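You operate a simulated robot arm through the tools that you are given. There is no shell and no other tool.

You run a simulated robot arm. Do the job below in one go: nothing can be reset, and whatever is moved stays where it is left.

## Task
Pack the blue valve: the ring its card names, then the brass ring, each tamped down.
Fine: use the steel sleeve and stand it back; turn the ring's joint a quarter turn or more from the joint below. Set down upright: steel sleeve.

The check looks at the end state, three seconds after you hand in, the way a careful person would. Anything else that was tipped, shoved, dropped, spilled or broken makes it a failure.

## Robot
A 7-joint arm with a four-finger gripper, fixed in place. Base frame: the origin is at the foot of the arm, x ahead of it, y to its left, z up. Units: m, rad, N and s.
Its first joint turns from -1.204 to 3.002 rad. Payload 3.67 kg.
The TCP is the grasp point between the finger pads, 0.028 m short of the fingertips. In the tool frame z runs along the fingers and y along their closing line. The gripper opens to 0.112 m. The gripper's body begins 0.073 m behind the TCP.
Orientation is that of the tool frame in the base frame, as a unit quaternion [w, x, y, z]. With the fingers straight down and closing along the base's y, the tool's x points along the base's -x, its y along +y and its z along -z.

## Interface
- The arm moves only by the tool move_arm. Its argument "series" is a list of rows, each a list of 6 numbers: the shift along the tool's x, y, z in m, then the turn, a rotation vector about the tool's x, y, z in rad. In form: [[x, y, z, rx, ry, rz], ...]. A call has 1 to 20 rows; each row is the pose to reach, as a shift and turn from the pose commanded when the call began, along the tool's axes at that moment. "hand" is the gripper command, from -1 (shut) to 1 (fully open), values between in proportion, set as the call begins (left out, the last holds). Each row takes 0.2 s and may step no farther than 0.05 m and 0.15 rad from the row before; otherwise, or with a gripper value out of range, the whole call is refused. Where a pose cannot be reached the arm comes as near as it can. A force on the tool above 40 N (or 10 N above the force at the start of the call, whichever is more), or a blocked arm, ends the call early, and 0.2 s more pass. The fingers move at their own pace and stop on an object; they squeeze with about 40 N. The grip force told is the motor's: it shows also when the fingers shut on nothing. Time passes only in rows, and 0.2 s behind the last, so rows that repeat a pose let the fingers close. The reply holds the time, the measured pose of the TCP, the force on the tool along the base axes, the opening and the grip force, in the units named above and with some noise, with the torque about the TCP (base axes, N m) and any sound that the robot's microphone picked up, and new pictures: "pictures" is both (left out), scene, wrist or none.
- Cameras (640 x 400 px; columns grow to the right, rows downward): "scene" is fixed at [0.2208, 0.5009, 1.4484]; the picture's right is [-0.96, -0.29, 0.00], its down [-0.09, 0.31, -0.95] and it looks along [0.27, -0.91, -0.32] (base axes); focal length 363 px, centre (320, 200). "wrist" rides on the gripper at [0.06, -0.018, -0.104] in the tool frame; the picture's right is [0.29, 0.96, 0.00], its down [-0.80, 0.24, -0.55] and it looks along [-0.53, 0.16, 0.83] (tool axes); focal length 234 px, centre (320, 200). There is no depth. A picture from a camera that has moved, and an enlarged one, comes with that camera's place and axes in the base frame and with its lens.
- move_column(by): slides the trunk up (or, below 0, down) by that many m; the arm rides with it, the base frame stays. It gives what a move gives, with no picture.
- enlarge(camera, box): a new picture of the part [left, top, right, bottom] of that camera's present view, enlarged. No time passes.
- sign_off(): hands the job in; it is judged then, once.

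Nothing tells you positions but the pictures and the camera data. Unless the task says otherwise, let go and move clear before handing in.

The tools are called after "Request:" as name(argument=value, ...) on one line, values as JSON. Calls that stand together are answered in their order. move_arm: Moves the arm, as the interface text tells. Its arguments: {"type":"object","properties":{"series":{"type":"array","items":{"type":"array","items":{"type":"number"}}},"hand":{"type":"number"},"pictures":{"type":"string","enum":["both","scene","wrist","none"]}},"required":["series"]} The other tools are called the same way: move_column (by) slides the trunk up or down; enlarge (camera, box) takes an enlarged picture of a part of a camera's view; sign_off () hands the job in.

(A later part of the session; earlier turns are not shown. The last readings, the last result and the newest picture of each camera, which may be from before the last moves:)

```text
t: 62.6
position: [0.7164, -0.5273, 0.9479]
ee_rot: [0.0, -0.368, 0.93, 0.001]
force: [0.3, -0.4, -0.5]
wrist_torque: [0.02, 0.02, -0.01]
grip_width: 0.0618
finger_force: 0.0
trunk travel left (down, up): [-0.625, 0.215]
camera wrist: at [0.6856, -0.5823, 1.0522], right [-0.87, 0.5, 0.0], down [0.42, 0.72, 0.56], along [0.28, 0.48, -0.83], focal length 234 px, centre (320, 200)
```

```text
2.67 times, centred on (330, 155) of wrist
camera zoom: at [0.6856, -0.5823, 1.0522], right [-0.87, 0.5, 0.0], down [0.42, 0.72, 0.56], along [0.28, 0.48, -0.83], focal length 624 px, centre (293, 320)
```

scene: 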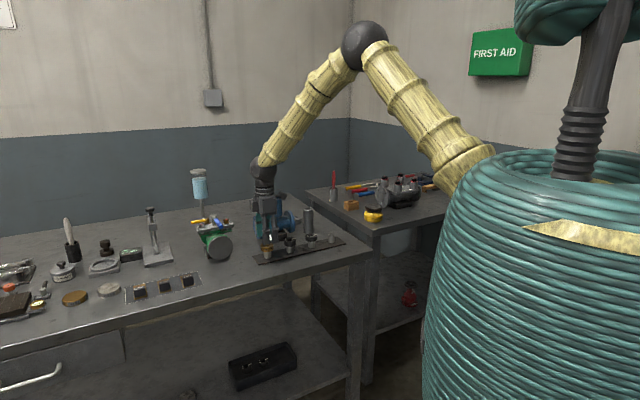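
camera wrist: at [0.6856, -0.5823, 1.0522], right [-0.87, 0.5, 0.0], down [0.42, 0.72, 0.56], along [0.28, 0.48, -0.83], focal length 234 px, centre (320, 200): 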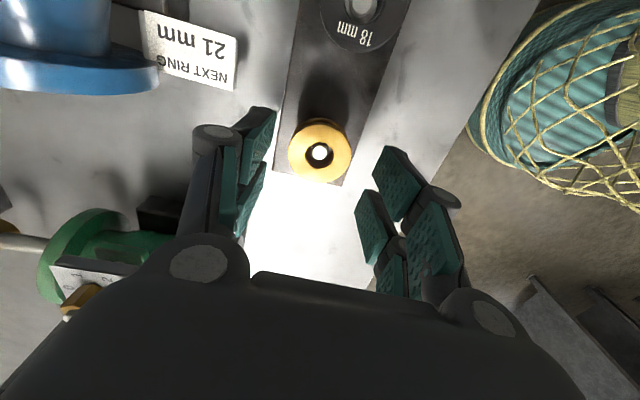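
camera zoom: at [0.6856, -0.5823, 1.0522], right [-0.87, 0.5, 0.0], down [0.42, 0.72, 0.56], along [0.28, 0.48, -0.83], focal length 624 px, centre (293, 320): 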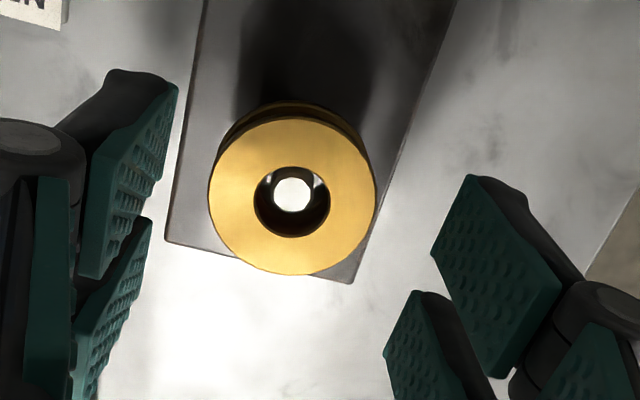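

The brass ring is about 16 mm tall with its top near z≈0.902. I lower so the fingertips overlap roughly its top 8 mm.

Request:
move_arm(series=[[0, 0, 0.013, 0, 0, 0], [0, 0, 0.0255, 0, 0, 0], [0, 0, 0.0255, 0, 0, 0]], pictures="none")

Request:
enlarge(camera="scene", box=[250, 215, 290, 260])

Request:
enlarge(camera="wrist", box=[260, 80, 400, 230])

```text
t: 63.4
position: [0.717, -0.5282, 0.9222]
ee_rot: [-0.001, -0.369, 0.93, 0.001]
force: [0.1, 0.4, -0.5]
wrist_torque: [0.02, -0.01, 0.02]
grip_width: 0.0614
finger_force: 0.0
trunk travel left (down, up): [-0.625, 0.215]
```

```text
8.89 times, centred on (270, 238) of scene
camera zoom: at [0.2208, 0.5009, 1.4484], right [-0.96, -0.29, 0.0], down [-0.09, 0.31, -0.95], along [0.27, -0.91, -0.32], focal length 3230 px, centre (764, -133)
```

zoom: 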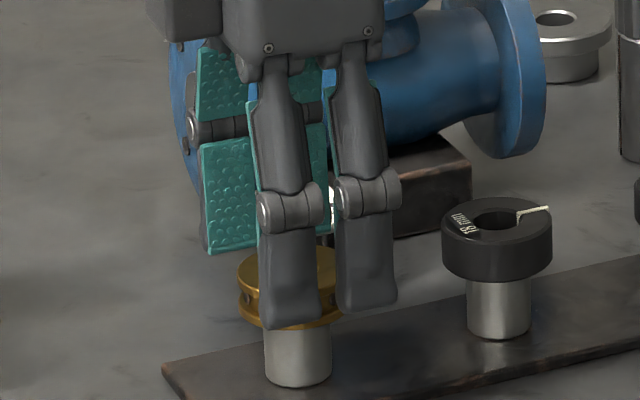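

```text
2.67 times, centred on (330, 155) of wrist
camera zoom: at [0.6862, -0.5829, 1.0262], right [-0.87, 0.5, 0.0], down [0.42, 0.72, 0.56], along [0.28, 0.48, -0.83], focal length 624 px, centre (293, 320)
```

zoom: 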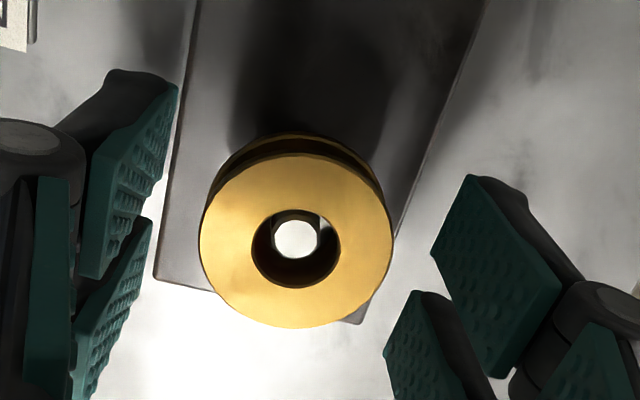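

Cross-checking scene rows suggests only ~3 mm overlap so far, so I lower another 5 mm, then close on the brass ring.

Request:
move_arm(series=[[0, 0.001, 0.0025, 0, 0, 0], [0, 0.001, 0.005, 0, 0, 0], [0, 0.001, 0.005, 0, 0, 0]], pictures="none")

Request:
move_arm(series=[[0, 0, 0, 0, 0, 0], [0, 0, 0, 0, 0, 0], [0, 0, 0, 0, 0, 0], [0, 0, 0, 0, 0, 0]], hand=-1, pictures="none")

Request:
enlarge(camera="scene", box=[250, 215, 290, 260])

Request:
enlarge(camera="wrist", box=[260, 80, 400, 230])

```text
t: 64.2
position: [0.7162, -0.5299, 0.9163]
ee_rot: [0.0, -0.369, 0.929, 0.001]
force: [-0.5, -0.5, -0.9]
wrist_torque: [0.03, 0.01, 0.01]
grip_width: 0.0617
finger_force: 0.1
trunk travel left (down, up): [-0.625, 0.215]
```

```text
t: 65.2
position: [0.7164, -0.5282, 0.9164]
ee_rot: [-0.001, -0.369, 0.93, 0.002]
force: [-0.3, 0.1, 0.4]
wrist_torque: [0.02, -0.01, -0.01]
grip_width: 0.0392
finger_force: 39.5
trunk travel left (down, up): [-0.625, 0.215]
```

```text
8.89 times, centred on (270, 238) of scene
camera zoom: at [0.2208, 0.5009, 1.4484], right [-0.96, -0.29, 0.0], down [-0.09, 0.31, -0.95], along [0.27, -0.91, -0.32], focal length 3230 px, centre (764, -133)
```

zoom: 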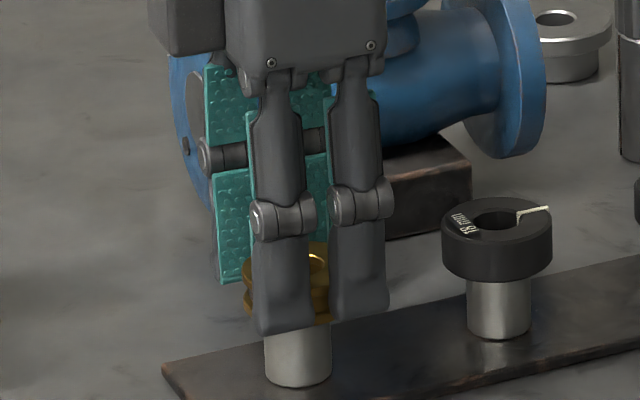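

```text
2.67 times, centred on (330, 155) of wrist
camera zoom: at [0.6855, -0.583, 1.0206], right [-0.87, 0.5, 0.0], down [0.42, 0.72, 0.56], along [0.28, 0.48, -0.83], focal length 624 px, centre (293, 320)
```

zoom: 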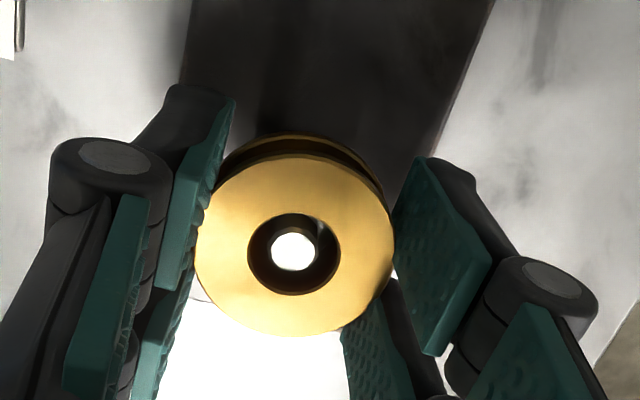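

The brass ring is held (0.039 m). I lift it off its pin.

Request:
move_arm(series=[[0, 0, -0.01, 0, 0, 0], [0, 0, -0.03, 0, 0, 0], [0, 0, -0.07, 0, 0, 0], [0, 0, -0.11, 0, 0, 0], [0, 0, -0.15, 0, 0, 0], [0, 0, -0.2, 0, 0, 0], [0.026, -0.04, -0.205, 0, 0, 0], [0.053, -0.08, -0.205, 0, 0, 0], [0.066, -0.12, -0.205, 0, 0, 0], [0.0792, -0.1515, -0.205, 0, 0, 0], [0.0792, -0.1515, -0.205, 0, 0, 0]])

Request:
enlarge(camera="wrist", box=[260, 60, 380, 220])

Request:
enlarge(camera="scene", box=[255, 160, 295, 205])

```text
t: 67.6
position: [0.7633, -0.6941, 1.1182]
ee_rot: [0.0, -0.369, 0.929, 0.002]
force: [0.3, 0.5, -1.9]
wrist_torque: [-0.03, -0.04, -0.02]
grip_width: 0.039
finger_force: 40.3
trunk travel left (down, up): [-0.625, 0.215]
camera wrist: at [0.733, -0.7483, 1.2237], right [-0.87, 0.5, 0.0], down [0.42, 0.72, 0.56], along [0.28, 0.48, -0.83], focal length 234 px, centre (320, 200)
```

scene: 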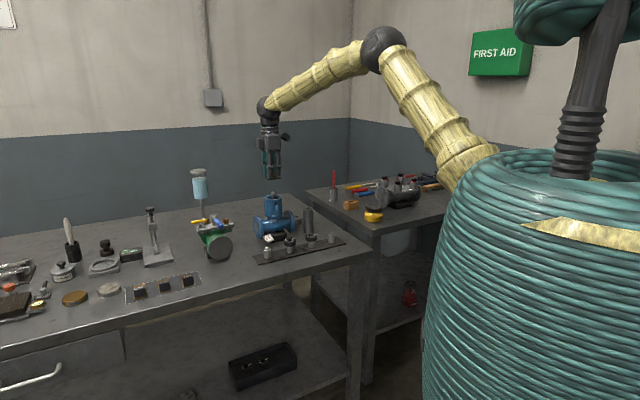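
wrist: 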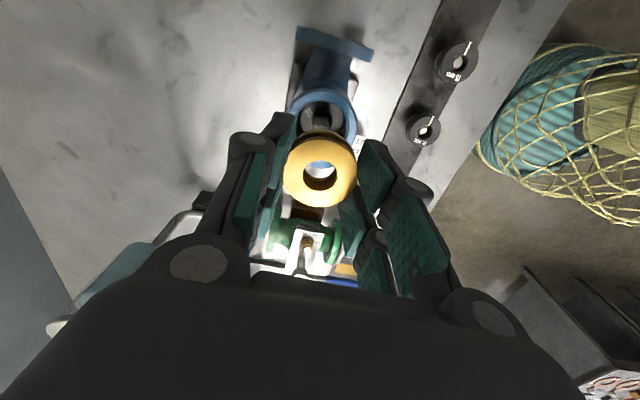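

```text
2.50 times, centred on (320, 140) of wrist
camera zoom: at [0.733, -0.7483, 1.2237], right [-0.87, 0.5, 0.0], down [0.42, 0.72, 0.56], along [0.28, 0.48, -0.83], focal length 585 px, centre (320, 350)
```

zoom: 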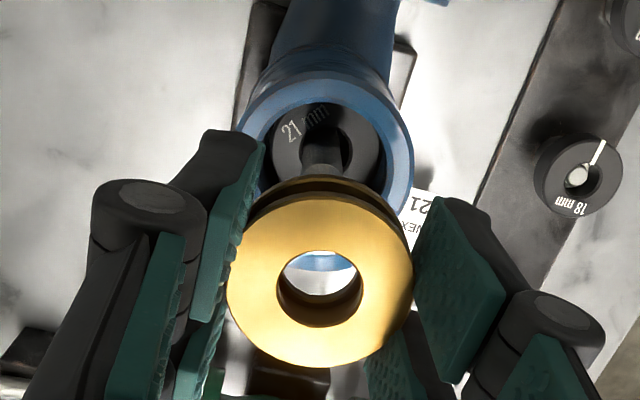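

```text
8.89 times, centred on (275, 182) of scene
camera zoom: at [0.2208, 0.5009, 1.4484], right [-0.96, -0.29, 0.0], down [-0.09, 0.31, -0.95], along [0.27, -0.91, -0.32], focal length 3230 px, centre (720, 356)
```

zoom: 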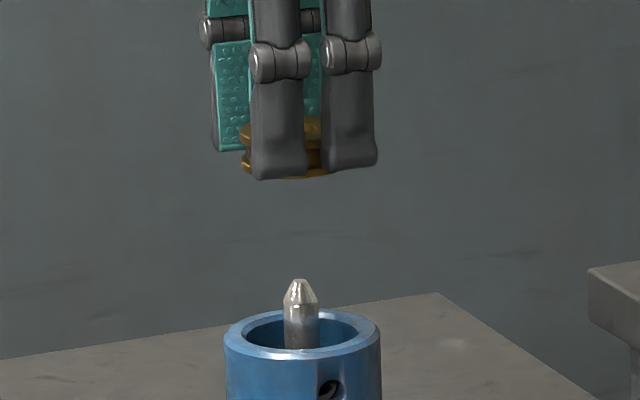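

I nudge sideways ~1.5 mm and lower so the stem tip enters the brass ring's bore.

Request:
move_arm(series=[[-0.0002, 0.0017, 0.0, 0, 0, 0], [-0.0002, 0.0017, 0.015, 0, 0, 0], [-0.0002, 0.0017, 0.03, 0, 0, 0], [-0.0002, 0.0017, 0.046, 0, 0, 0], [-0.0002, 0.0017, 0.046, 0, 0, 0]], pictures="none")

Request:
enlarge(camera="wrist", box=[270, 90, 370, 220])

Request:
enlarge(camera="scene", box=[262, 172, 288, 204])

```text
t: 68.8
position: [0.7598, -0.6925, 1.0755]
ee_rot: [0.0, -0.369, 0.929, 0.0]
force: [0.0, -0.3, -1.0]
wrist_torque: [0.02, 0.0, -0.05]
grip_width: 0.0388
finger_force: 40.2
trunk travel left (down, up): [-0.625, 0.215]
```

```text
3.08 times, centred on (320, 155) of wrist
camera zoom: at [0.7295, -0.7466, 1.1799], right [-0.87, 0.5, 0.0], down [0.42, 0.72, 0.56], along [0.28, 0.48, -0.83], focal length 720 px, centre (320, 338)
```

zoom: 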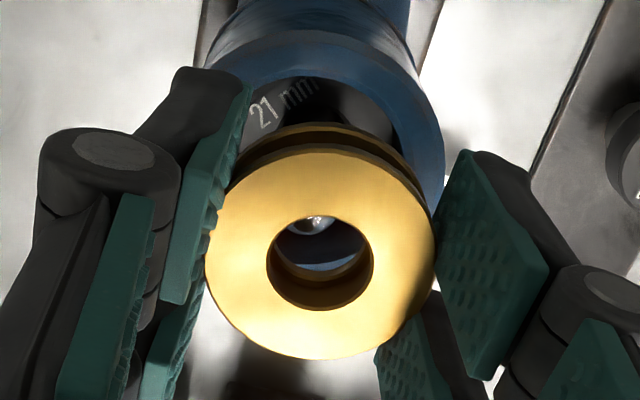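

```text
12.50 times, centred on (275, 188) of scene
camera zoom: at [0.2208, 0.5009, 1.4484], right [-0.96, -0.29, 0.0], down [-0.09, 0.31, -0.95], along [0.27, -0.91, -0.32], focal length 4542 px, centre (882, 350)
```

zoom: 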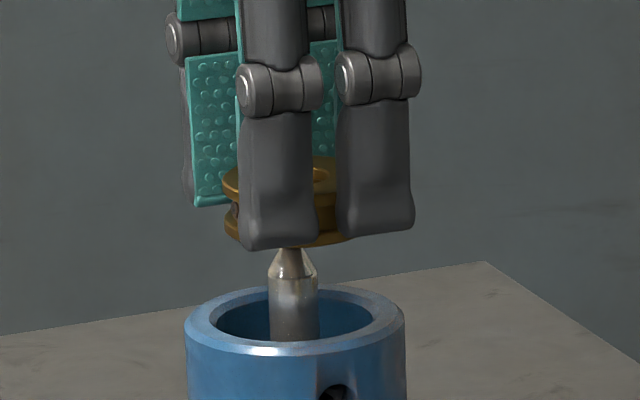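

The stem tip shows centred in the brass bore. Lowering to just above the rim.

Request:
move_arm(series=[[0, 0, 0.008, 0, 0, 0], [0, 0, 0.016, 0, 0, 0], [0, 0, 0.02, 0, 0, 0], [0, 0, 0.02, 0, 0, 0]], pictures="none")

Request:
enlarge(camera="wrist", box=[270, 90, 370, 220])

Request:
enlarge(camera="scene", box=[262, 172, 288, 204])

```text
t: 69.8
position: [0.7616, -0.6925, 1.0552]
ee_rot: [0.0, -0.369, 0.93, 0.002]
force: [1.5, -0.4, -1.4]
wrist_torque: [-0.06, -0.07, -0.03]
grip_width: 0.039
finger_force: 40.0
trunk travel left (down, up): [-0.625, 0.215]
```

```text
3.08 times, centred on (320, 155) of wrist
camera zoom: at [0.7303, -0.7471, 1.1594], right [-0.87, 0.5, 0.0], down [0.42, 0.72, 0.56], along [0.28, 0.48, -0.83], focal length 720 px, centre (320, 338)
```

zoom: 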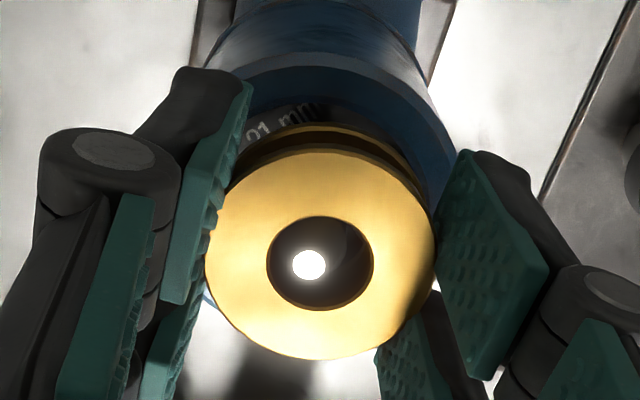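

```text
12.50 times, centred on (275, 188) of scene
camera zoom: at [0.2208, 0.5009, 1.4484], right [-0.96, -0.29, 0.0], down [-0.09, 0.31, -0.95], along [0.27, -0.91, -0.32], focal length 4542 px, centre (882, 350)
```

zoom: 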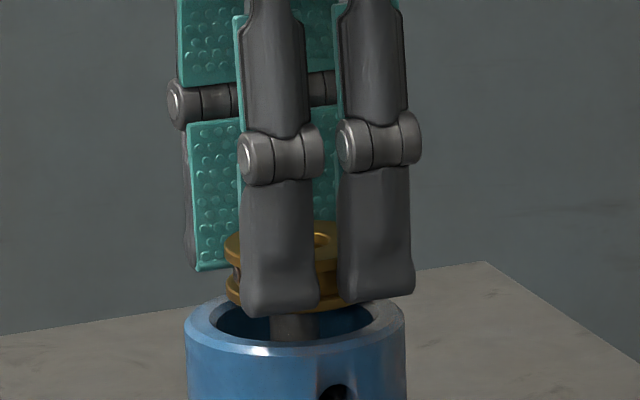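

The arm drifts a millimetre or two as it moves; the stem now shows slightly off in the bore, so I correct and inch down.

Request:
move_arm(series=[[0.0009, -0.0013, 0.0, 0, 0, 0], [0.0009, -0.0013, 0.001, 0, 0, 0], [0.0009, -0.0013, 0.002, 0, 0, 0], [0.0009, -0.0013, 0.003, 0, 0, 0], [0.0009, -0.0013, 0.003, 0, 0, 0]], pictures="none")

Request:
enlarge(camera="wrist", box=[270, 90, 370, 220])

Request:
enlarge(camera="scene", box=[262, 172, 288, 204])

```text
t: 71.0
position: [0.7606, -0.6936, 1.0516]
ee_rot: [0.0, -0.368, 0.93, 0.0]
force: [0.7, 0.9, 0.5]
wrist_torque: [0.02, -0.07, -0.01]
grip_width: 0.0387
finger_force: 40.2
trunk travel left (down, up): [-0.625, 0.215]
```

```text
3.08 times, centred on (320, 155) of wrist
camera zoom: at [0.7306, -0.7481, 1.1561], right [-0.87, 0.5, 0.0], down [0.42, 0.72, 0.56], along [0.28, 0.48, -0.83], focal length 720 px, centre (320, 338)
```

zoom: 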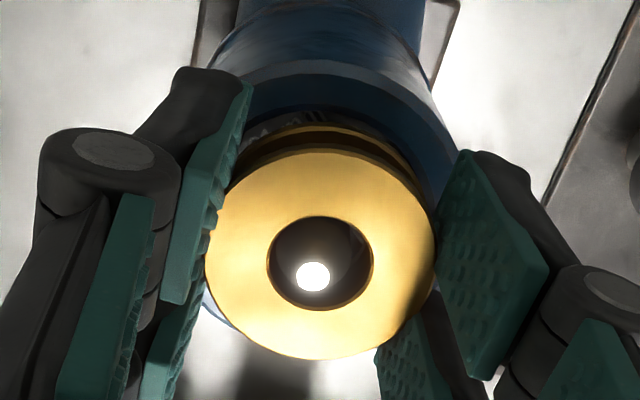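

```text
12.50 times, centred on (275, 188) of scene
camera zoom: at [0.2208, 0.5009, 1.4484], right [-0.96, -0.29, 0.0], down [-0.09, 0.31, -0.95], along [0.27, -0.91, -0.32], focal length 4542 px, centre (882, 350)
```

zoom: 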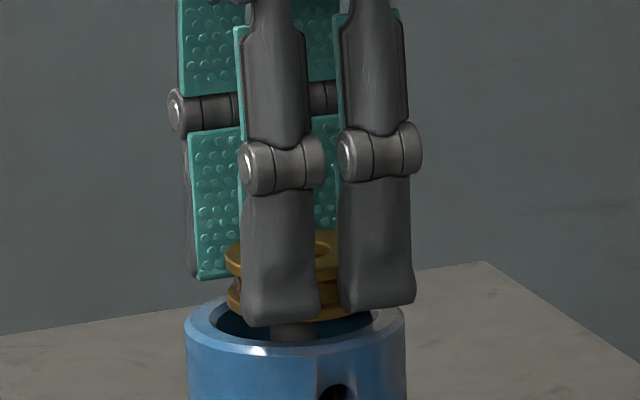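

Request:
move_arm(series=[[-0.0004, -0.0014, 0.0, 0, 0, 0], [-0.0004, -0.0014, 0.001, 0, 0, 0], [-0.0004, -0.0014, 0.002, 0, 0, 0], [-0.0004, -0.0014, 0.003, 0, 0, 0], [-0.0004, -0.0014, 0.003, 0, 0, 0]], pictures="none")

Request:
enlarge(camera="wrist", box=[270, 90, 370, 220])

Request:
enlarge(camera="scene", box=[262, 172, 288, 204])

```text
t: 72.2
position: [0.7635, -0.6945, 1.0486]
ee_rot: [-0.001, -0.369, 0.93, 0.001]
force: [-0.3, 0.7, -1.5]
wrist_torque: [-0.01, -0.02, -0.03]
grip_width: 0.039
finger_force: 39.7
trunk travel left (down, up): [-0.625, 0.215]
```

```text
3.08 times, centred on (320, 155) of wrist
camera zoom: at [0.7321, -0.7488, 1.1536], right [-0.87, 0.5, 0.0], down [0.42, 0.72, 0.56], along [0.28, 0.48, -0.83], focal length 720 px, centre (320, 338)
```

zoom: 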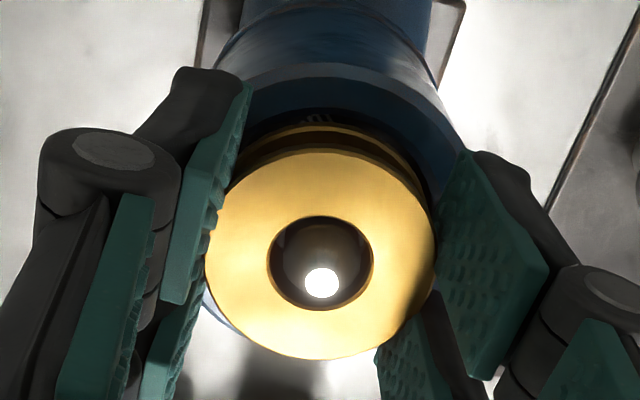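

```text
12.50 times, centred on (275, 188) of scene
camera zoom: at [0.2208, 0.5009, 1.4484], right [-0.96, -0.29, 0.0], down [-0.09, 0.31, -0.95], along [0.27, -0.91, -0.32], focal length 4542 px, centre (882, 350)
```

zoom: 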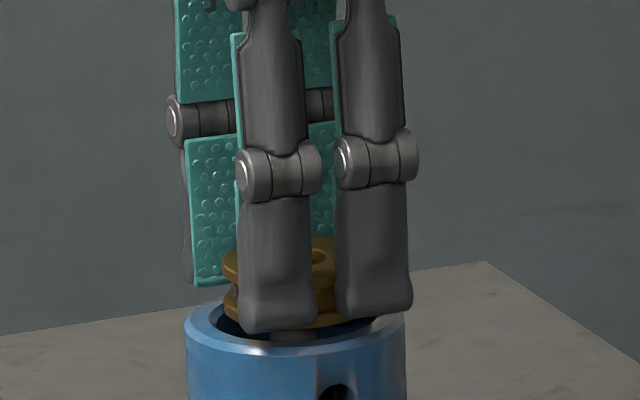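

Now aligned in both views (no contact force). I continue down in 1 mm steps.

Request:
move_arm(series=[[0, 0, 0.001, 0, 0, 0], [0, 0, 0.002, 0, 0, 0], [0, 0, 0.003, 0, 0, 0], [0, 0, 0.003, 0, 0, 0]], pictures="none")

Request:
enlarge(camera="wrist", box=[270, 90, 370, 220])

Request:
enlarge(camera="scene", box=[262, 172, 288, 204])

```text
t: 73.2
position: [0.762, -0.6944, 1.0473]
ee_rot: [-0.001, -0.37, 0.929, 0.002]
force: [0.1, 0.1, -1.0]
wrist_torque: [-0.02, 0.0, 0.02]
grip_width: 0.0388
finger_force: 39.7
trunk travel left (down, up): [-0.625, 0.215]
```

```text
3.08 times, centred on (320, 155) of wrist
camera zoom: at [0.7317, -0.7487, 1.1507], right [-0.87, 0.5, 0.0], down [0.42, 0.72, 0.56], along [0.28, 0.48, -0.83], focal length 720 px, centre (320, 338)
```

zoom: 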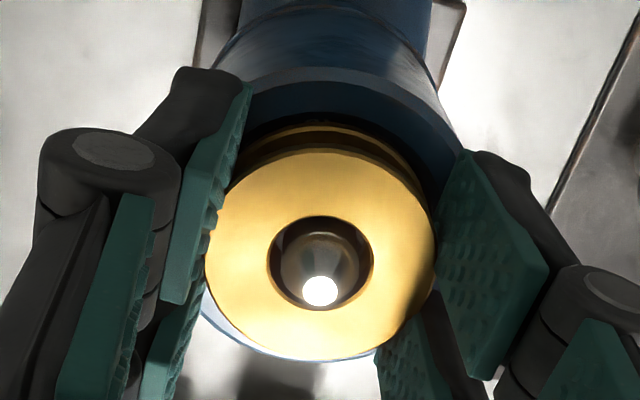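

```text
12.50 times, centred on (275, 188) of scene
camera zoom: at [0.2208, 0.5009, 1.4484], right [-0.96, -0.29, 0.0], down [-0.09, 0.31, -0.95], along [0.27, -0.91, -0.32], focal length 4542 px, centre (882, 350)
```

zoom: 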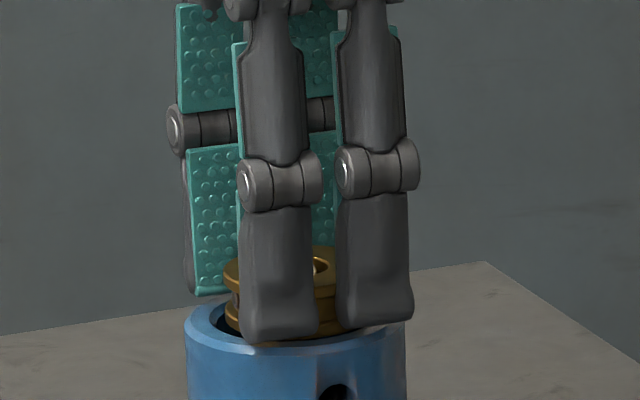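

Request:
move_arm(series=[[0, 0, 0.001, 0, 0, 0], [0, 0, 0.002, 0, 0, 0], [0, 0, 0.003, 0, 0, 0], [0, 0, 0.003, 0, 0, 0]], pictures="none")

Request:
enlarge(camera="wrist", box=[270, 90, 370, 220])

Request:
enlarge(camera="scene", box=[262, 172, 288, 204])

```text
t: 74.2
position: [0.763, -0.6949, 1.0454]
ee_rot: [0.0, -0.369, 0.929, 0.001]
force: [3.5, -2.7, 8.3]
wrist_torque: [-0.23, -0.2, 0.05]
grip_width: 0.039
finger_force: 39.7
trunk travel left (down, up): [-0.625, 0.215]
```

```text
3.08 times, centred on (320, 155) of wrist
camera zoom: at [0.7319, -0.7481, 1.1484], right [-0.87, 0.5, 0.0], down [0.42, 0.72, 0.56], along [0.28, 0.48, -0.83], focal length 720 px, centre (320, 338)
```

zoom: 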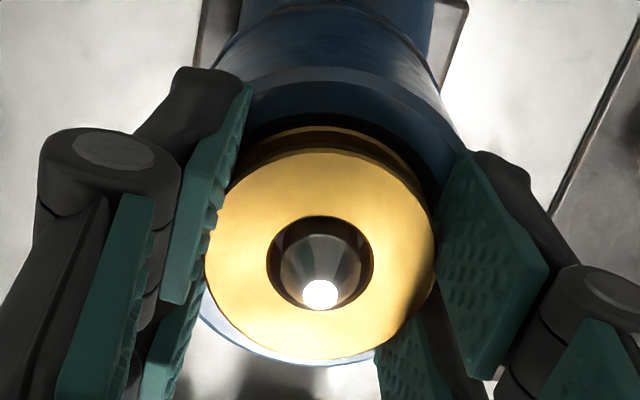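

```text
12.50 times, centred on (275, 188) of scene
camera zoom: at [0.2208, 0.5009, 1.4484], right [-0.96, -0.29, 0.0], down [-0.09, 0.31, -0.95], along [0.27, -0.91, -0.32], focal length 4542 px, centre (882, 350)
```

zoom: 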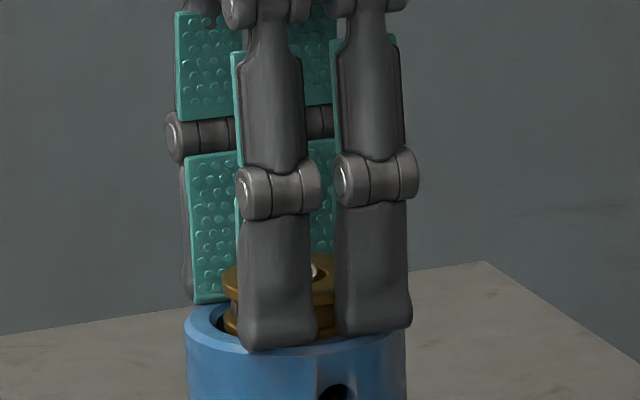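

Fingertips have reached the rim (same height as before) with the brass ring's lower part inside the mouth. I ease up slightly and release it.

Request:
move_arm(series=[[0, 0, -0.001, 0, 0, 0], [0, 0, -0.0015, 0, 0, 0]], pictures="none")

Request:
move_arm(series=[[0, 0, 0, 0, 0, 0], [0, 0, 0, 0, 0, 0], [0, 0, 0, 0, 0, 0]], hand=0.1, pictures="none")

Request:
enlarge(camera="scene", box=[262, 172, 288, 204])

Request:
enlarge(camera="wrist", box=[270, 90, 370, 220])

```text
t: 74.8
position: [0.7621, -0.694, 1.0444]
ee_rot: [0.0, -0.368, 0.93, 0.0]
force: [1.5, 1.3, 2.2]
wrist_torque: [-0.07, -0.07, 0.04]
grip_width: 0.0389
finger_force: 39.8
trunk travel left (down, up): [-0.625, 0.215]
```

```text
t: 75.6
position: [0.7629, -0.695, 1.0448]
ee_rot: [-0.001, -0.369, 0.929, 0.002]
force: [0.7, -0.4, 0.7]
wrist_torque: [0.0, -0.02, 0.03]
grip_width: 0.0618
finger_force: 0.0
trunk travel left (down, up): [-0.625, 0.215]
```

```text
12.50 times, centred on (275, 188) of scene
camera zoom: at [0.2208, 0.5009, 1.4484], right [-0.96, -0.29, 0.0], down [-0.09, 0.31, -0.95], along [0.27, -0.91, -0.32], focal length 4542 px, centre (882, 350)
```

zoom: 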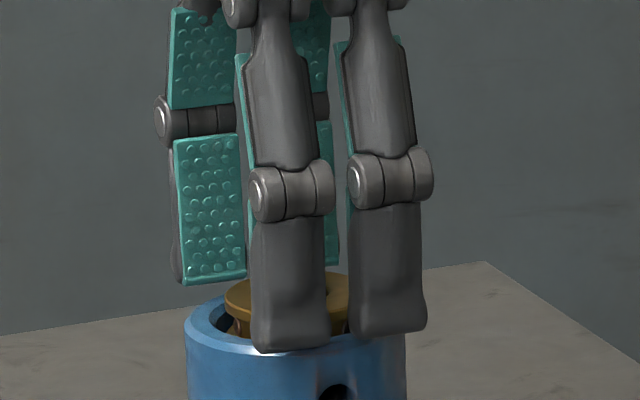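

```text
3.08 times, centred on (320, 155) of wrist
camera zoom: at [0.7319, -0.7484, 1.1487], right [-0.87, 0.5, 0.0], down [0.42, 0.72, 0.56], along [0.28, 0.48, -0.83], focal length 720 px, centre (320, 338)
```

zoom: 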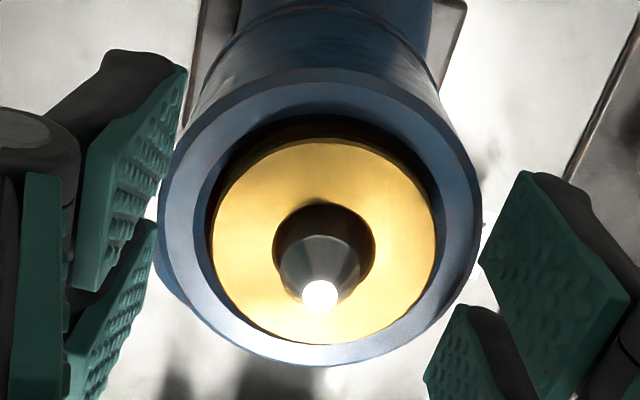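

The brass ring sits level in the mouth around the stem. I rise and go back above the sleeve.

Request:
move_arm(series=[[0, 0, -0.02, 0, 0, 0], [0, 0, -0.055, 0, 0, 0], [0, 0, -0.09, 0, 0, 0], [0.035, 0.002, -0.09, 0, 0, 0], [0.07, 0.004, -0.09, 0, 0, 0], [0.105, 0.006, -0.09, 0, 0, 0], [0.1392, 0.0076, -0.09, 0, 0, 0], [0.1392, 0.0076, -0.06, 0, 0, 0], [0.1392, 0.0076, -0.06, 0, 0, 0]], hand=0.4)

Request:
enlarge(camera="wrist", box=[250, 50, 390, 200])

Request:
enlarge(camera="scene", box=[255, 170, 335, 245])

```text
t: 77.6
position: [0.6557, -0.787, 1.1059]
ee_rot: [0.001, -0.369, 0.929, 0.001]
force: [-0.6, 0.7, 0.3]
wrist_torque: [-0.02, -0.05, 0.0]
grip_width: 0.0785
finger_force: 0.0
trunk travel left (down, up): [-0.625, 0.215]
camera wrist: at [0.6247, -0.8401, 1.2089], right [-0.87, 0.5, 0.0], down [0.42, 0.72, 0.56], along [0.28, 0.48, -0.83], focal length 234 px, centre (320, 200)
```

scene: 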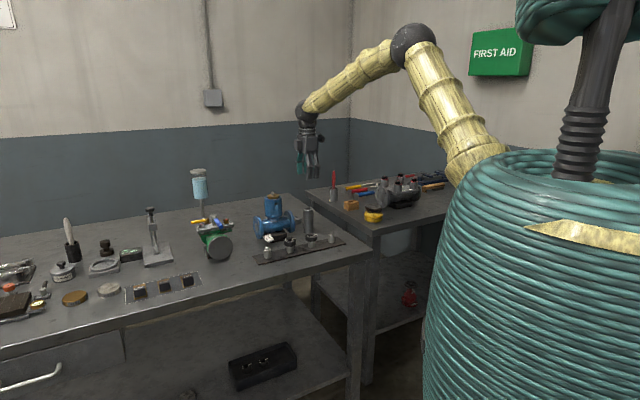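
wrist: 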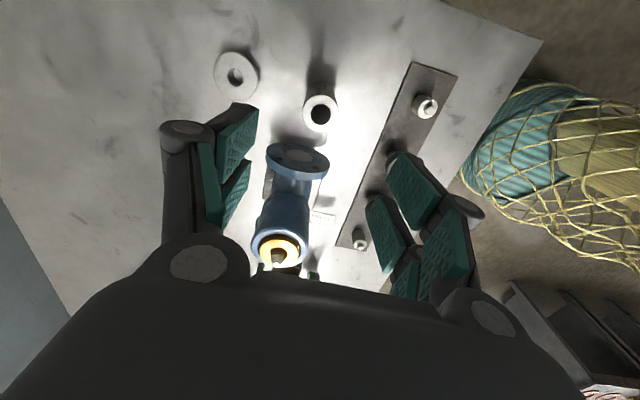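

```text
2.67 times, centred on (320, 125) of wrist
camera zoom: at [0.6247, -0.8401, 1.2089], right [-0.87, 0.5, 0.0], down [0.42, 0.72, 0.56], along [0.28, 0.48, -0.83], focal length 624 px, centre (320, 400)
```

zoom: 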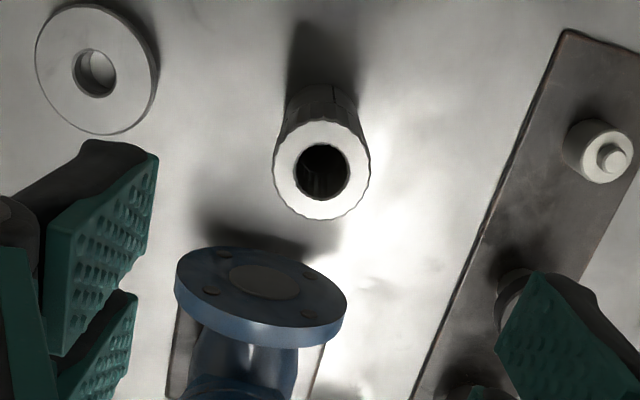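

```text
5.33 times, centred on (295, 208) of scene
camera zoom: at [0.2208, 0.5009, 1.4484], right [-0.96, -0.29, 0.0], down [-0.09, 0.31, -0.95], along [0.27, -0.91, -0.32], focal length 1938 px, centre (453, 160)
```

zoom: 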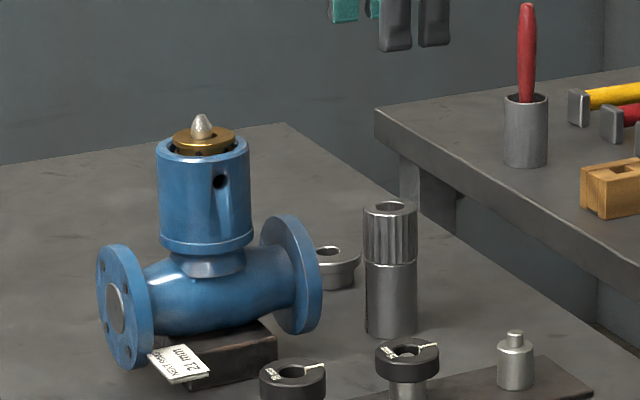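

Request:
move_arm(series=[[0, 0.0005, 0.035, 0, 0, 0], [0, 0.0005, 0.075, 0, 0, 0], [0, 0.0005, 0.115, 0, 0, 0], [0, 0.0005, 0.14, 0, 0, 0], [0, 0.0005, 0.14, 0, 0, 0]], pictures="none")

Request:
enlarge(camera="wrist", box=[250, 80, 390, 240])

Request:
enlarge(camera="scene", box=[290, 195, 330, 240])

```text
t: 78.8
position: [0.6556, -0.7843, 0.9647]
ee_rot: [0.0, -0.369, 0.929, 0.002]
force: [-0.4, -0.2, 0.1]
wrist_torque: [0.01, 0.0, -0.02]
grip_width: 0.0781
finger_force: 0.0
trunk travel left (down, up): [-0.625, 0.215]
```

```text
2.50 times, centred on (320, 160) of wrist
camera zoom: at [0.6262, -0.8387, 1.0686], right [-0.87, 0.5, 0.0], down [0.42, 0.72, 0.56], along [0.28, 0.48, -0.83], focal length 585 px, centre (320, 300)
```

zoom: 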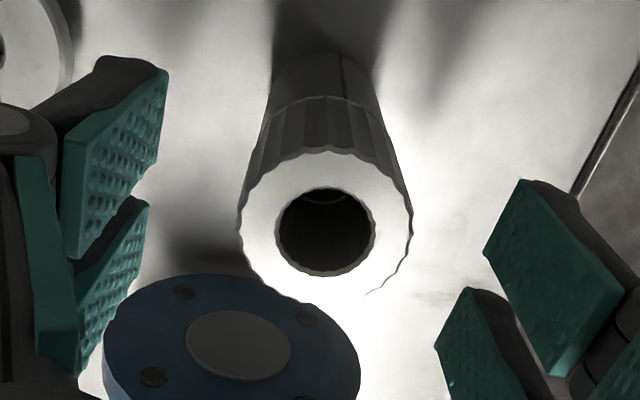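

```text
8.89 times, centred on (310, 218) of scene
camera zoom: at [0.2208, 0.5009, 1.4484], right [-0.96, -0.29, 0.0], down [-0.09, 0.31, -0.95], along [0.27, -0.91, -0.32], focal length 3230 px, centre (409, 44)
```

zoom: 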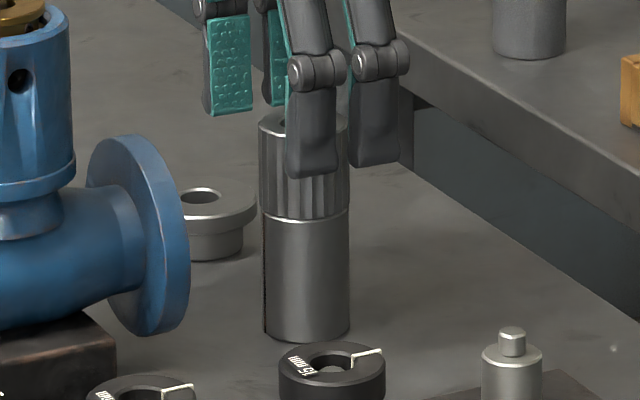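

Sleeve centred between the fingers. Lower and grip it again.

Request:
move_arm(series=[[0.0003, 0.001, 0.012, 0, 0, 0], [0.0003, 0.001, 0.024, 0, 0, 0], [0.0003, 0.001, 0.033, 0, 0, 0], [0.0003, 0.001, 0.033, 0, 0, 0]], pictures="none")

Request:
enlarge(camera="scene", box=[290, 195, 330, 240])

Request:
move_arm(series=[[0, 0, 0, 0, 0, 0], [0, 0, 0, 0, 0, 0], [0, 0, 0, 0, 0, 0], [0, 0, 0, 0, 0, 0]], hand=-1, pictures="wrist")

Request:
enlarge(camera="scene", box=[290, 195, 330, 240])

```text
t: 79.8
position: [0.6552, -0.7833, 0.9312]
ee_rot: [0.0, -0.369, 0.93, 0.001]
force: [0.7, 0.4, -0.5]
wrist_torque: [0.01, 0.01, -0.01]
grip_width: 0.0783
finger_force: 0.0
trunk travel left (down, up): [-0.625, 0.215]
```

```text
8.89 times, centred on (310, 218) of scene
camera zoom: at [0.2208, 0.5009, 1.4484], right [-0.96, -0.29, 0.0], down [-0.09, 0.31, -0.95], along [0.27, -0.91, -0.32], focal length 3230 px, centre (409, 44)
```

zoom: 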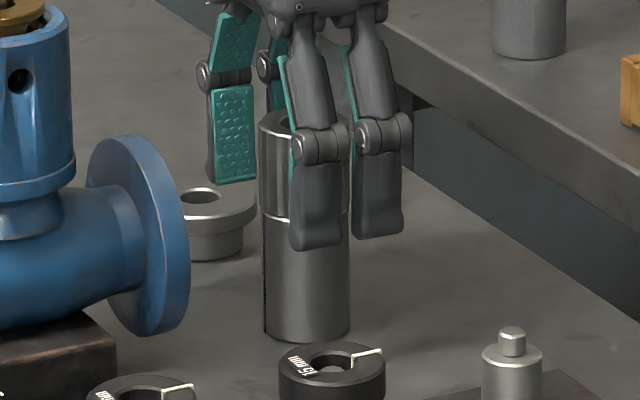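

```text
t: 80.8
position: [0.6565, -0.7836, 0.9316]
ee_rot: [-0.001, -0.369, 0.929, 0.002]
force: [0.6, 1.0, -0.1]
wrist_torque: [0.08, 0.02, 0.06]
grip_width: 0.0348
finger_force: 40.2
trunk travel left (down, up): [-0.625, 0.215]
camera wrist: at [0.6244, -0.8373, 1.0355], right [-0.87, 0.5, 0.0], down [0.42, 0.72, 0.56], along [0.28, 0.48, -0.83], focal length 234 px, centre (320, 200)
```

wrist: 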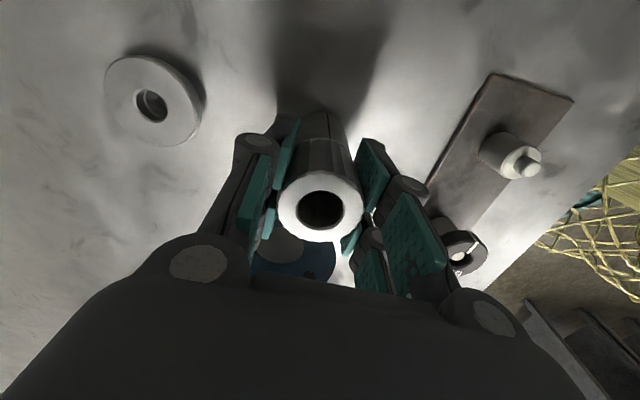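

```text
8.89 times, centred on (310, 218) of scene
camera zoom: at [0.2208, 0.5009, 1.4484], right [-0.96, -0.29, 0.0], down [-0.09, 0.31, -0.95], along [0.27, -0.91, -0.32], focal length 3230 px, centre (409, 44)
```

zoom: 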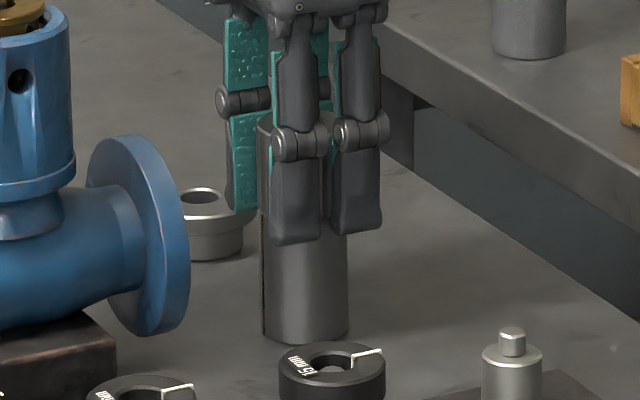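

Sleeve gripped (reference TCP 0.6565, -0.7836, 0.9316). Lifting it and carrying it back over the valve.

Request:
move_arm(series=[[0, 0, -0.01, 0, 0, 0], [0, 0, -0.03, 0, 0, 0], [0, 0, -0.07, 0, 0, 0], [0, 0, -0.115, 0, 0, 0], [0, 0, -0.16, 0, 0, 0], [0, 0, -0.2, 0, 0, 0], [0, 0, -0.225, 0, 0, 0], [-0.035, -0.002, -0.225, 0, 0, 0], [-0.07, -0.004, -0.225, 0, 0, 0], [-0.105, -0.006, -0.225, 0, 0, 0], [-0.139, -0.0073, -0.225, 0, 0, 0], [-0.139, -0.0073, -0.225, 0, 0, 0]])

Request:
enlarge(camera="wrist", box=[280, 55, 360, 135])

Request:
enlarge(camera="scene", box=[262, 165, 288, 205])

```text
t: 83.4
position: [0.7588, -0.6947, 1.1589]
ee_rot: [0.0, -0.368, 0.93, 0.003]
force: [0.2, 0.1, -2.5]
wrist_torque: [0.01, -0.01, 0.01]
grip_width: 0.0354
finger_force: 39.7
trunk travel left (down, up): [-0.625, 0.215]
camera wrist: at [0.7271, -0.7486, 1.2624], right [-0.87, 0.5, 0.0], down [0.42, 0.72, 0.56], along [0.28, 0.48, -0.83], focal length 234 px, centre (320, 200)
```

scene: 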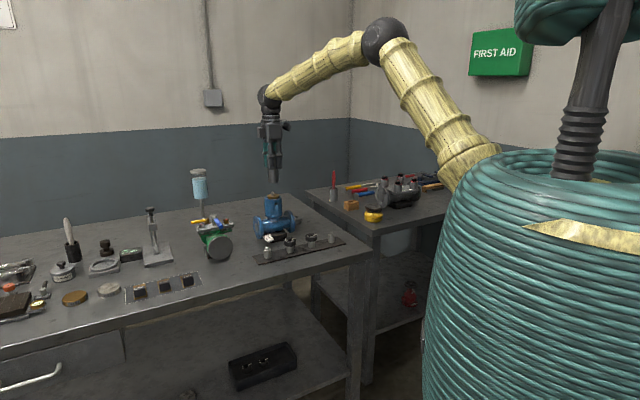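
wrist: 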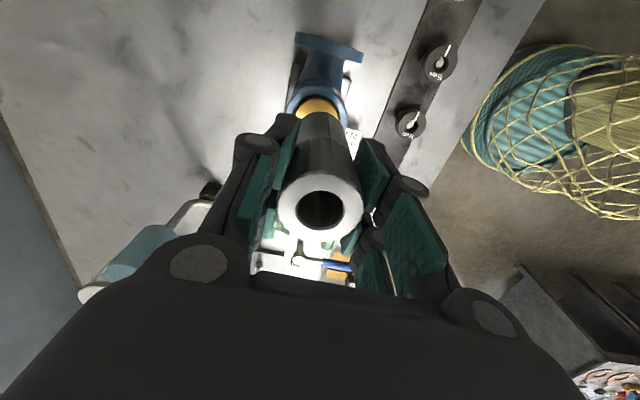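

```text
5.00 times, centred on (320, 95) of wrist
camera zoom: at [0.7271, -0.7486, 1.2624], right [-0.87, 0.5, 0.0], down [0.42, 0.72, 0.56], along [0.28, 0.48, -0.83], focal length 1171 px, centre (320, 725)
```

zoom: 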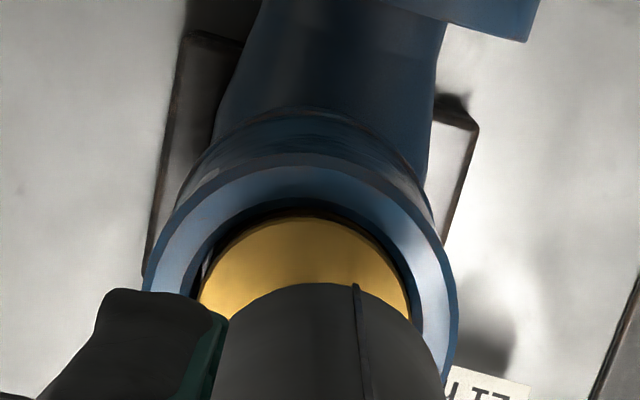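

```text
10.00 times, centred on (275, 185) of scene
camera zoom: at [0.2208, 0.5009, 1.4484], right [-0.96, -0.29, 0.0], down [-0.09, 0.31, -0.95], along [0.27, -0.91, -0.32], focal length 3633 px, centre (770, 350)
```

zoom: 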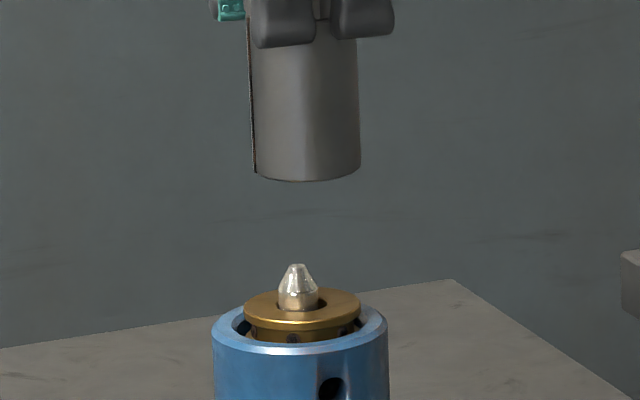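

The sleeve is ~5 mm off the axis; I correct and lower to just above the stem tip.

Request:
move_arm(series=[[-0.0033, -0.004, 0.0, 0, 0, 0], [-0.0033, -0.004, 0.01, 0, 0, 0], [-0.0033, -0.004, 0.02, 0, 0, 0], [-0.0033, -0.004, 0.027, 0, 0, 0], [-0.0033, -0.004, 0.027, 0, 0, 0]], pictures="none")

Request:
enlarge(camera="wrist", box=[280, 55, 360, 135])

Request:
enlarge(camera="scene", box=[262, 165, 288, 205])

```text
t: 84.6
position: [0.764, -0.6945, 1.1294]
ee_rot: [0.001, -0.369, 0.929, 0.002]
force: [0.5, 1.0, -2.6]
wrist_torque: [0.01, 0.0, 0.01]
grip_width: 0.0352
finger_force: 39.8
trunk travel left (down, up): [-0.625, 0.215]
```

```text
5.00 times, centred on (320, 95) of wrist
camera zoom: at [0.7337, -0.7482, 1.2339], right [-0.87, 0.5, 0.0], down [0.42, 0.72, 0.56], along [0.28, 0.48, -0.83], focal length 1171 px, centre (320, 725)
```

zoom: 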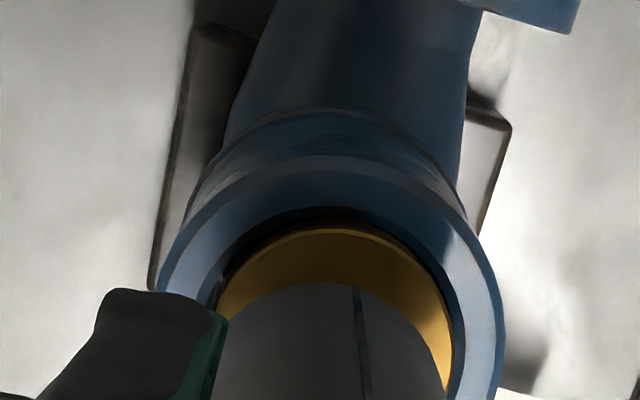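

```text
10.00 times, centred on (275, 185) of scene
camera zoom: at [0.2208, 0.5009, 1.4484], right [-0.96, -0.29, 0.0], down [-0.09, 0.31, -0.95], along [0.27, -0.91, -0.32], focal length 3633 px, centre (770, 350)
```

zoom: 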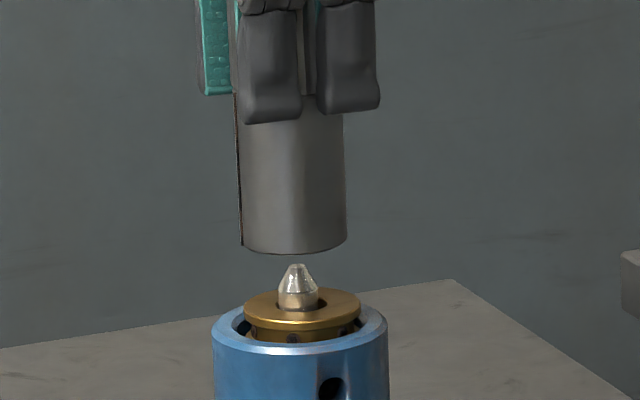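

Request:
move_arm(series=[[0.0012, 0.0004, 0.0, 0, 0, 0], [0.0012, 0.0004, 0.005, 0, 0, 0], [0.0012, 0.0004, 0.01, 0, 0, 0], [0.0012, 0.0004, 0.014, 0, 0, 0], [0.0012, 0.0004, 0.014, 0, 0, 0]], pictures="none")

Request:
enlarge(camera="scene", box=[262, 165, 288, 205])

Request:
enlarge(camera="wrist", box=[280, 55, 360, 135])

```text
t: 85.8
position: [0.7652, -0.695, 1.1139]
ee_rot: [0.0, -0.369, 0.93, 0.001]
force: [0.2, -0.2, -1.8]
wrist_torque: [0.01, -0.03, 0.0]
grip_width: 0.0353
finger_force: 39.9
trunk travel left (down, up): [-0.625, 0.215]
```

```text
10.00 times, centred on (275, 185) of scene
camera zoom: at [0.2208, 0.5009, 1.4484], right [-0.96, -0.29, 0.0], down [-0.09, 0.31, -0.95], along [0.27, -0.91, -0.32], focal length 3633 px, centre (770, 350)
```

zoom: 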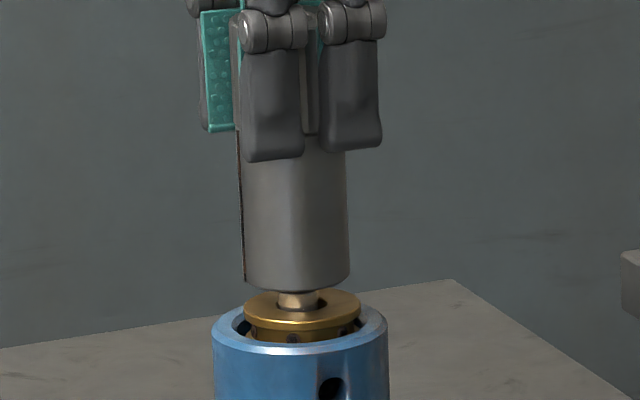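

```text
5.00 times, centred on (320, 95) of wrist
camera zoom: at [0.7339, -0.7492, 1.2194], right [-0.87, 0.5, 0.0], down [0.42, 0.72, 0.56], along [0.28, 0.48, -0.83], focal length 1171 px, centre (320, 725)
```

zoom: 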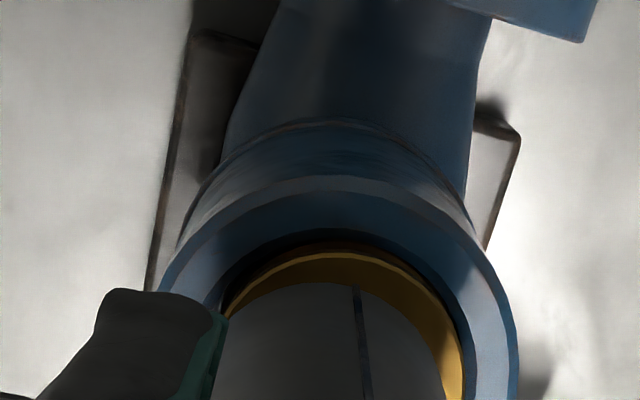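

The sleeve is over the stem and clear. A small sideways trim, then press the brass ring down.

Request:
move_arm(series=[[0, 0.0013, 0.0, 0, 0, 0], [0, 0.0013, 0.002, 0, 0, 0], [0, 0.0013, 0.004, 0, 0, 0], [0, 0.0013, 0.006, 0, 0, 0], [0, 0.0013, 0.008, 0, 0, 0], [0, 0.0013, 0.01, 0, 0, 0], [0, 0.0013, 0.012, 0, 0, 0]], pictures="none")

Request:
enlarge(camera="scene", box=[262, 165, 288, 205])

```text
t: 87.4
position: [0.7638, -0.6933, 1.1032]
ee_rot: [0.0, -0.369, 0.929, 0.001]
force: [-0.5, 0.1, -0.3]
wrist_torque: [0.08, 0.05, 0.01]
grip_width: 0.0353
finger_force: 39.6
trunk travel left (down, up): [-0.625, 0.215]
```

```text
10.00 times, centred on (275, 185) of scene
camera zoom: at [0.2208, 0.5009, 1.4484], right [-0.96, -0.29, 0.0], down [-0.09, 0.31, -0.95], along [0.27, -0.91, -0.32], focal length 3633 px, centre (770, 350)
```

zoom: 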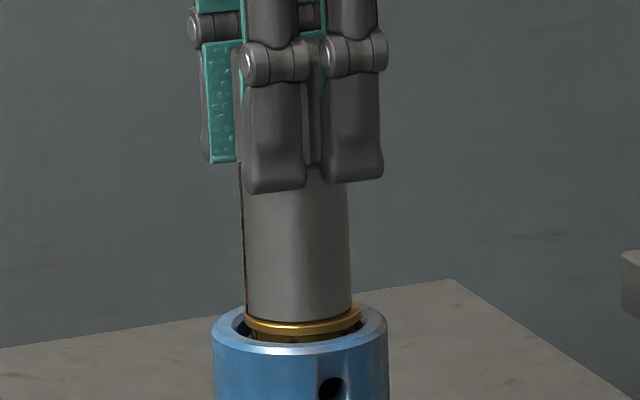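

The sleeve is on the brass ring. Continue pressing down.

Request:
move_arm(series=[[0, 0, 0.002, 0, 0, 0], [0, 0, 0.004, 0, 0, 0], [0, 0, 0.006, 0, 0, 0], [0, 0, 0.008, 0, 0, 0], [0, 0, 0.01, 0, 0, 0]], pictures="none")

Request:
enlarge(camera="scene", box=[262, 165, 288, 205])

```text
t: 88.6
position: [0.7635, -0.6939, 1.0937]
ee_rot: [0.0, -0.369, 0.929, 0.002]
force: [-0.2, 0.2, -0.7]
wrist_torque: [-0.02, 0.02, -0.01]
grip_width: 0.035
finger_force: 40.6
trunk travel left (down, up): [-0.625, 0.215]
```

```text
10.00 times, centred on (275, 185) of scene
camera zoom: at [0.2208, 0.5009, 1.4484], right [-0.96, -0.29, 0.0], down [-0.09, 0.31, -0.95], along [0.27, -0.91, -0.32], focal length 3633 px, centre (770, 350)
```

zoom: 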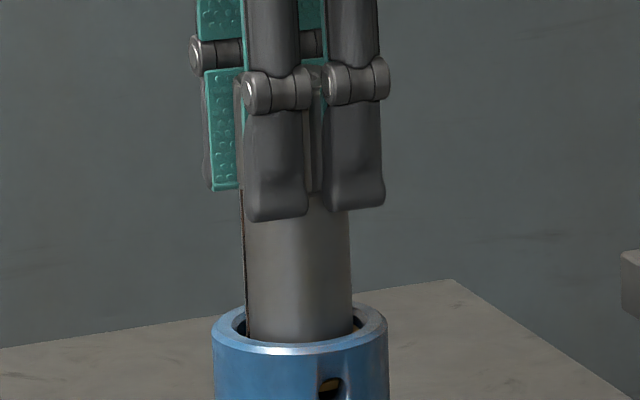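

The brass is now showing in the side port, still no resistance. I press further until it seats.

Request:
move_arm(series=[[0, 0, 0.001, 0, 0, 0], [0, 0, 0.002, 0, 0, 0], [0, 0, 0.003, 0, 0, 0], [0, 0, 0.004, 0, 0, 0], [0, 0, 0.005, 0, 0, 0], [0, 0, 0.006, 0, 0, 0]], pictures="none")

Request:
enlarge(camera="scene", box=[262, 165, 288, 205])

```text
t: 90.0
position: [0.7642, -0.6934, 1.0891]
ee_rot: [0.001, -0.369, 0.929, 0.001]
force: [-0.8, 0.3, 2.5]
wrist_torque: [0.11, 0.05, 0.0]
grip_width: 0.0352
finger_force: 40.3
trunk travel left (down, up): [-0.625, 0.215]
```

```text
10.00 times, centred on (275, 185) of scene
camera zoom: at [0.2208, 0.5009, 1.4484], right [-0.96, -0.29, 0.0], down [-0.09, 0.31, -0.95], along [0.27, -0.91, -0.32], focal length 3633 px, centre (770, 350)
```

zoom: 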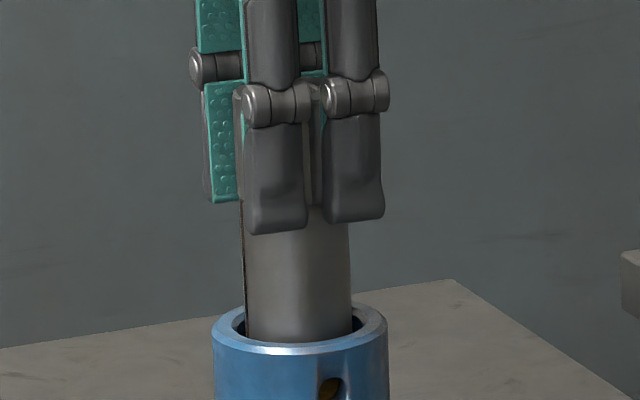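

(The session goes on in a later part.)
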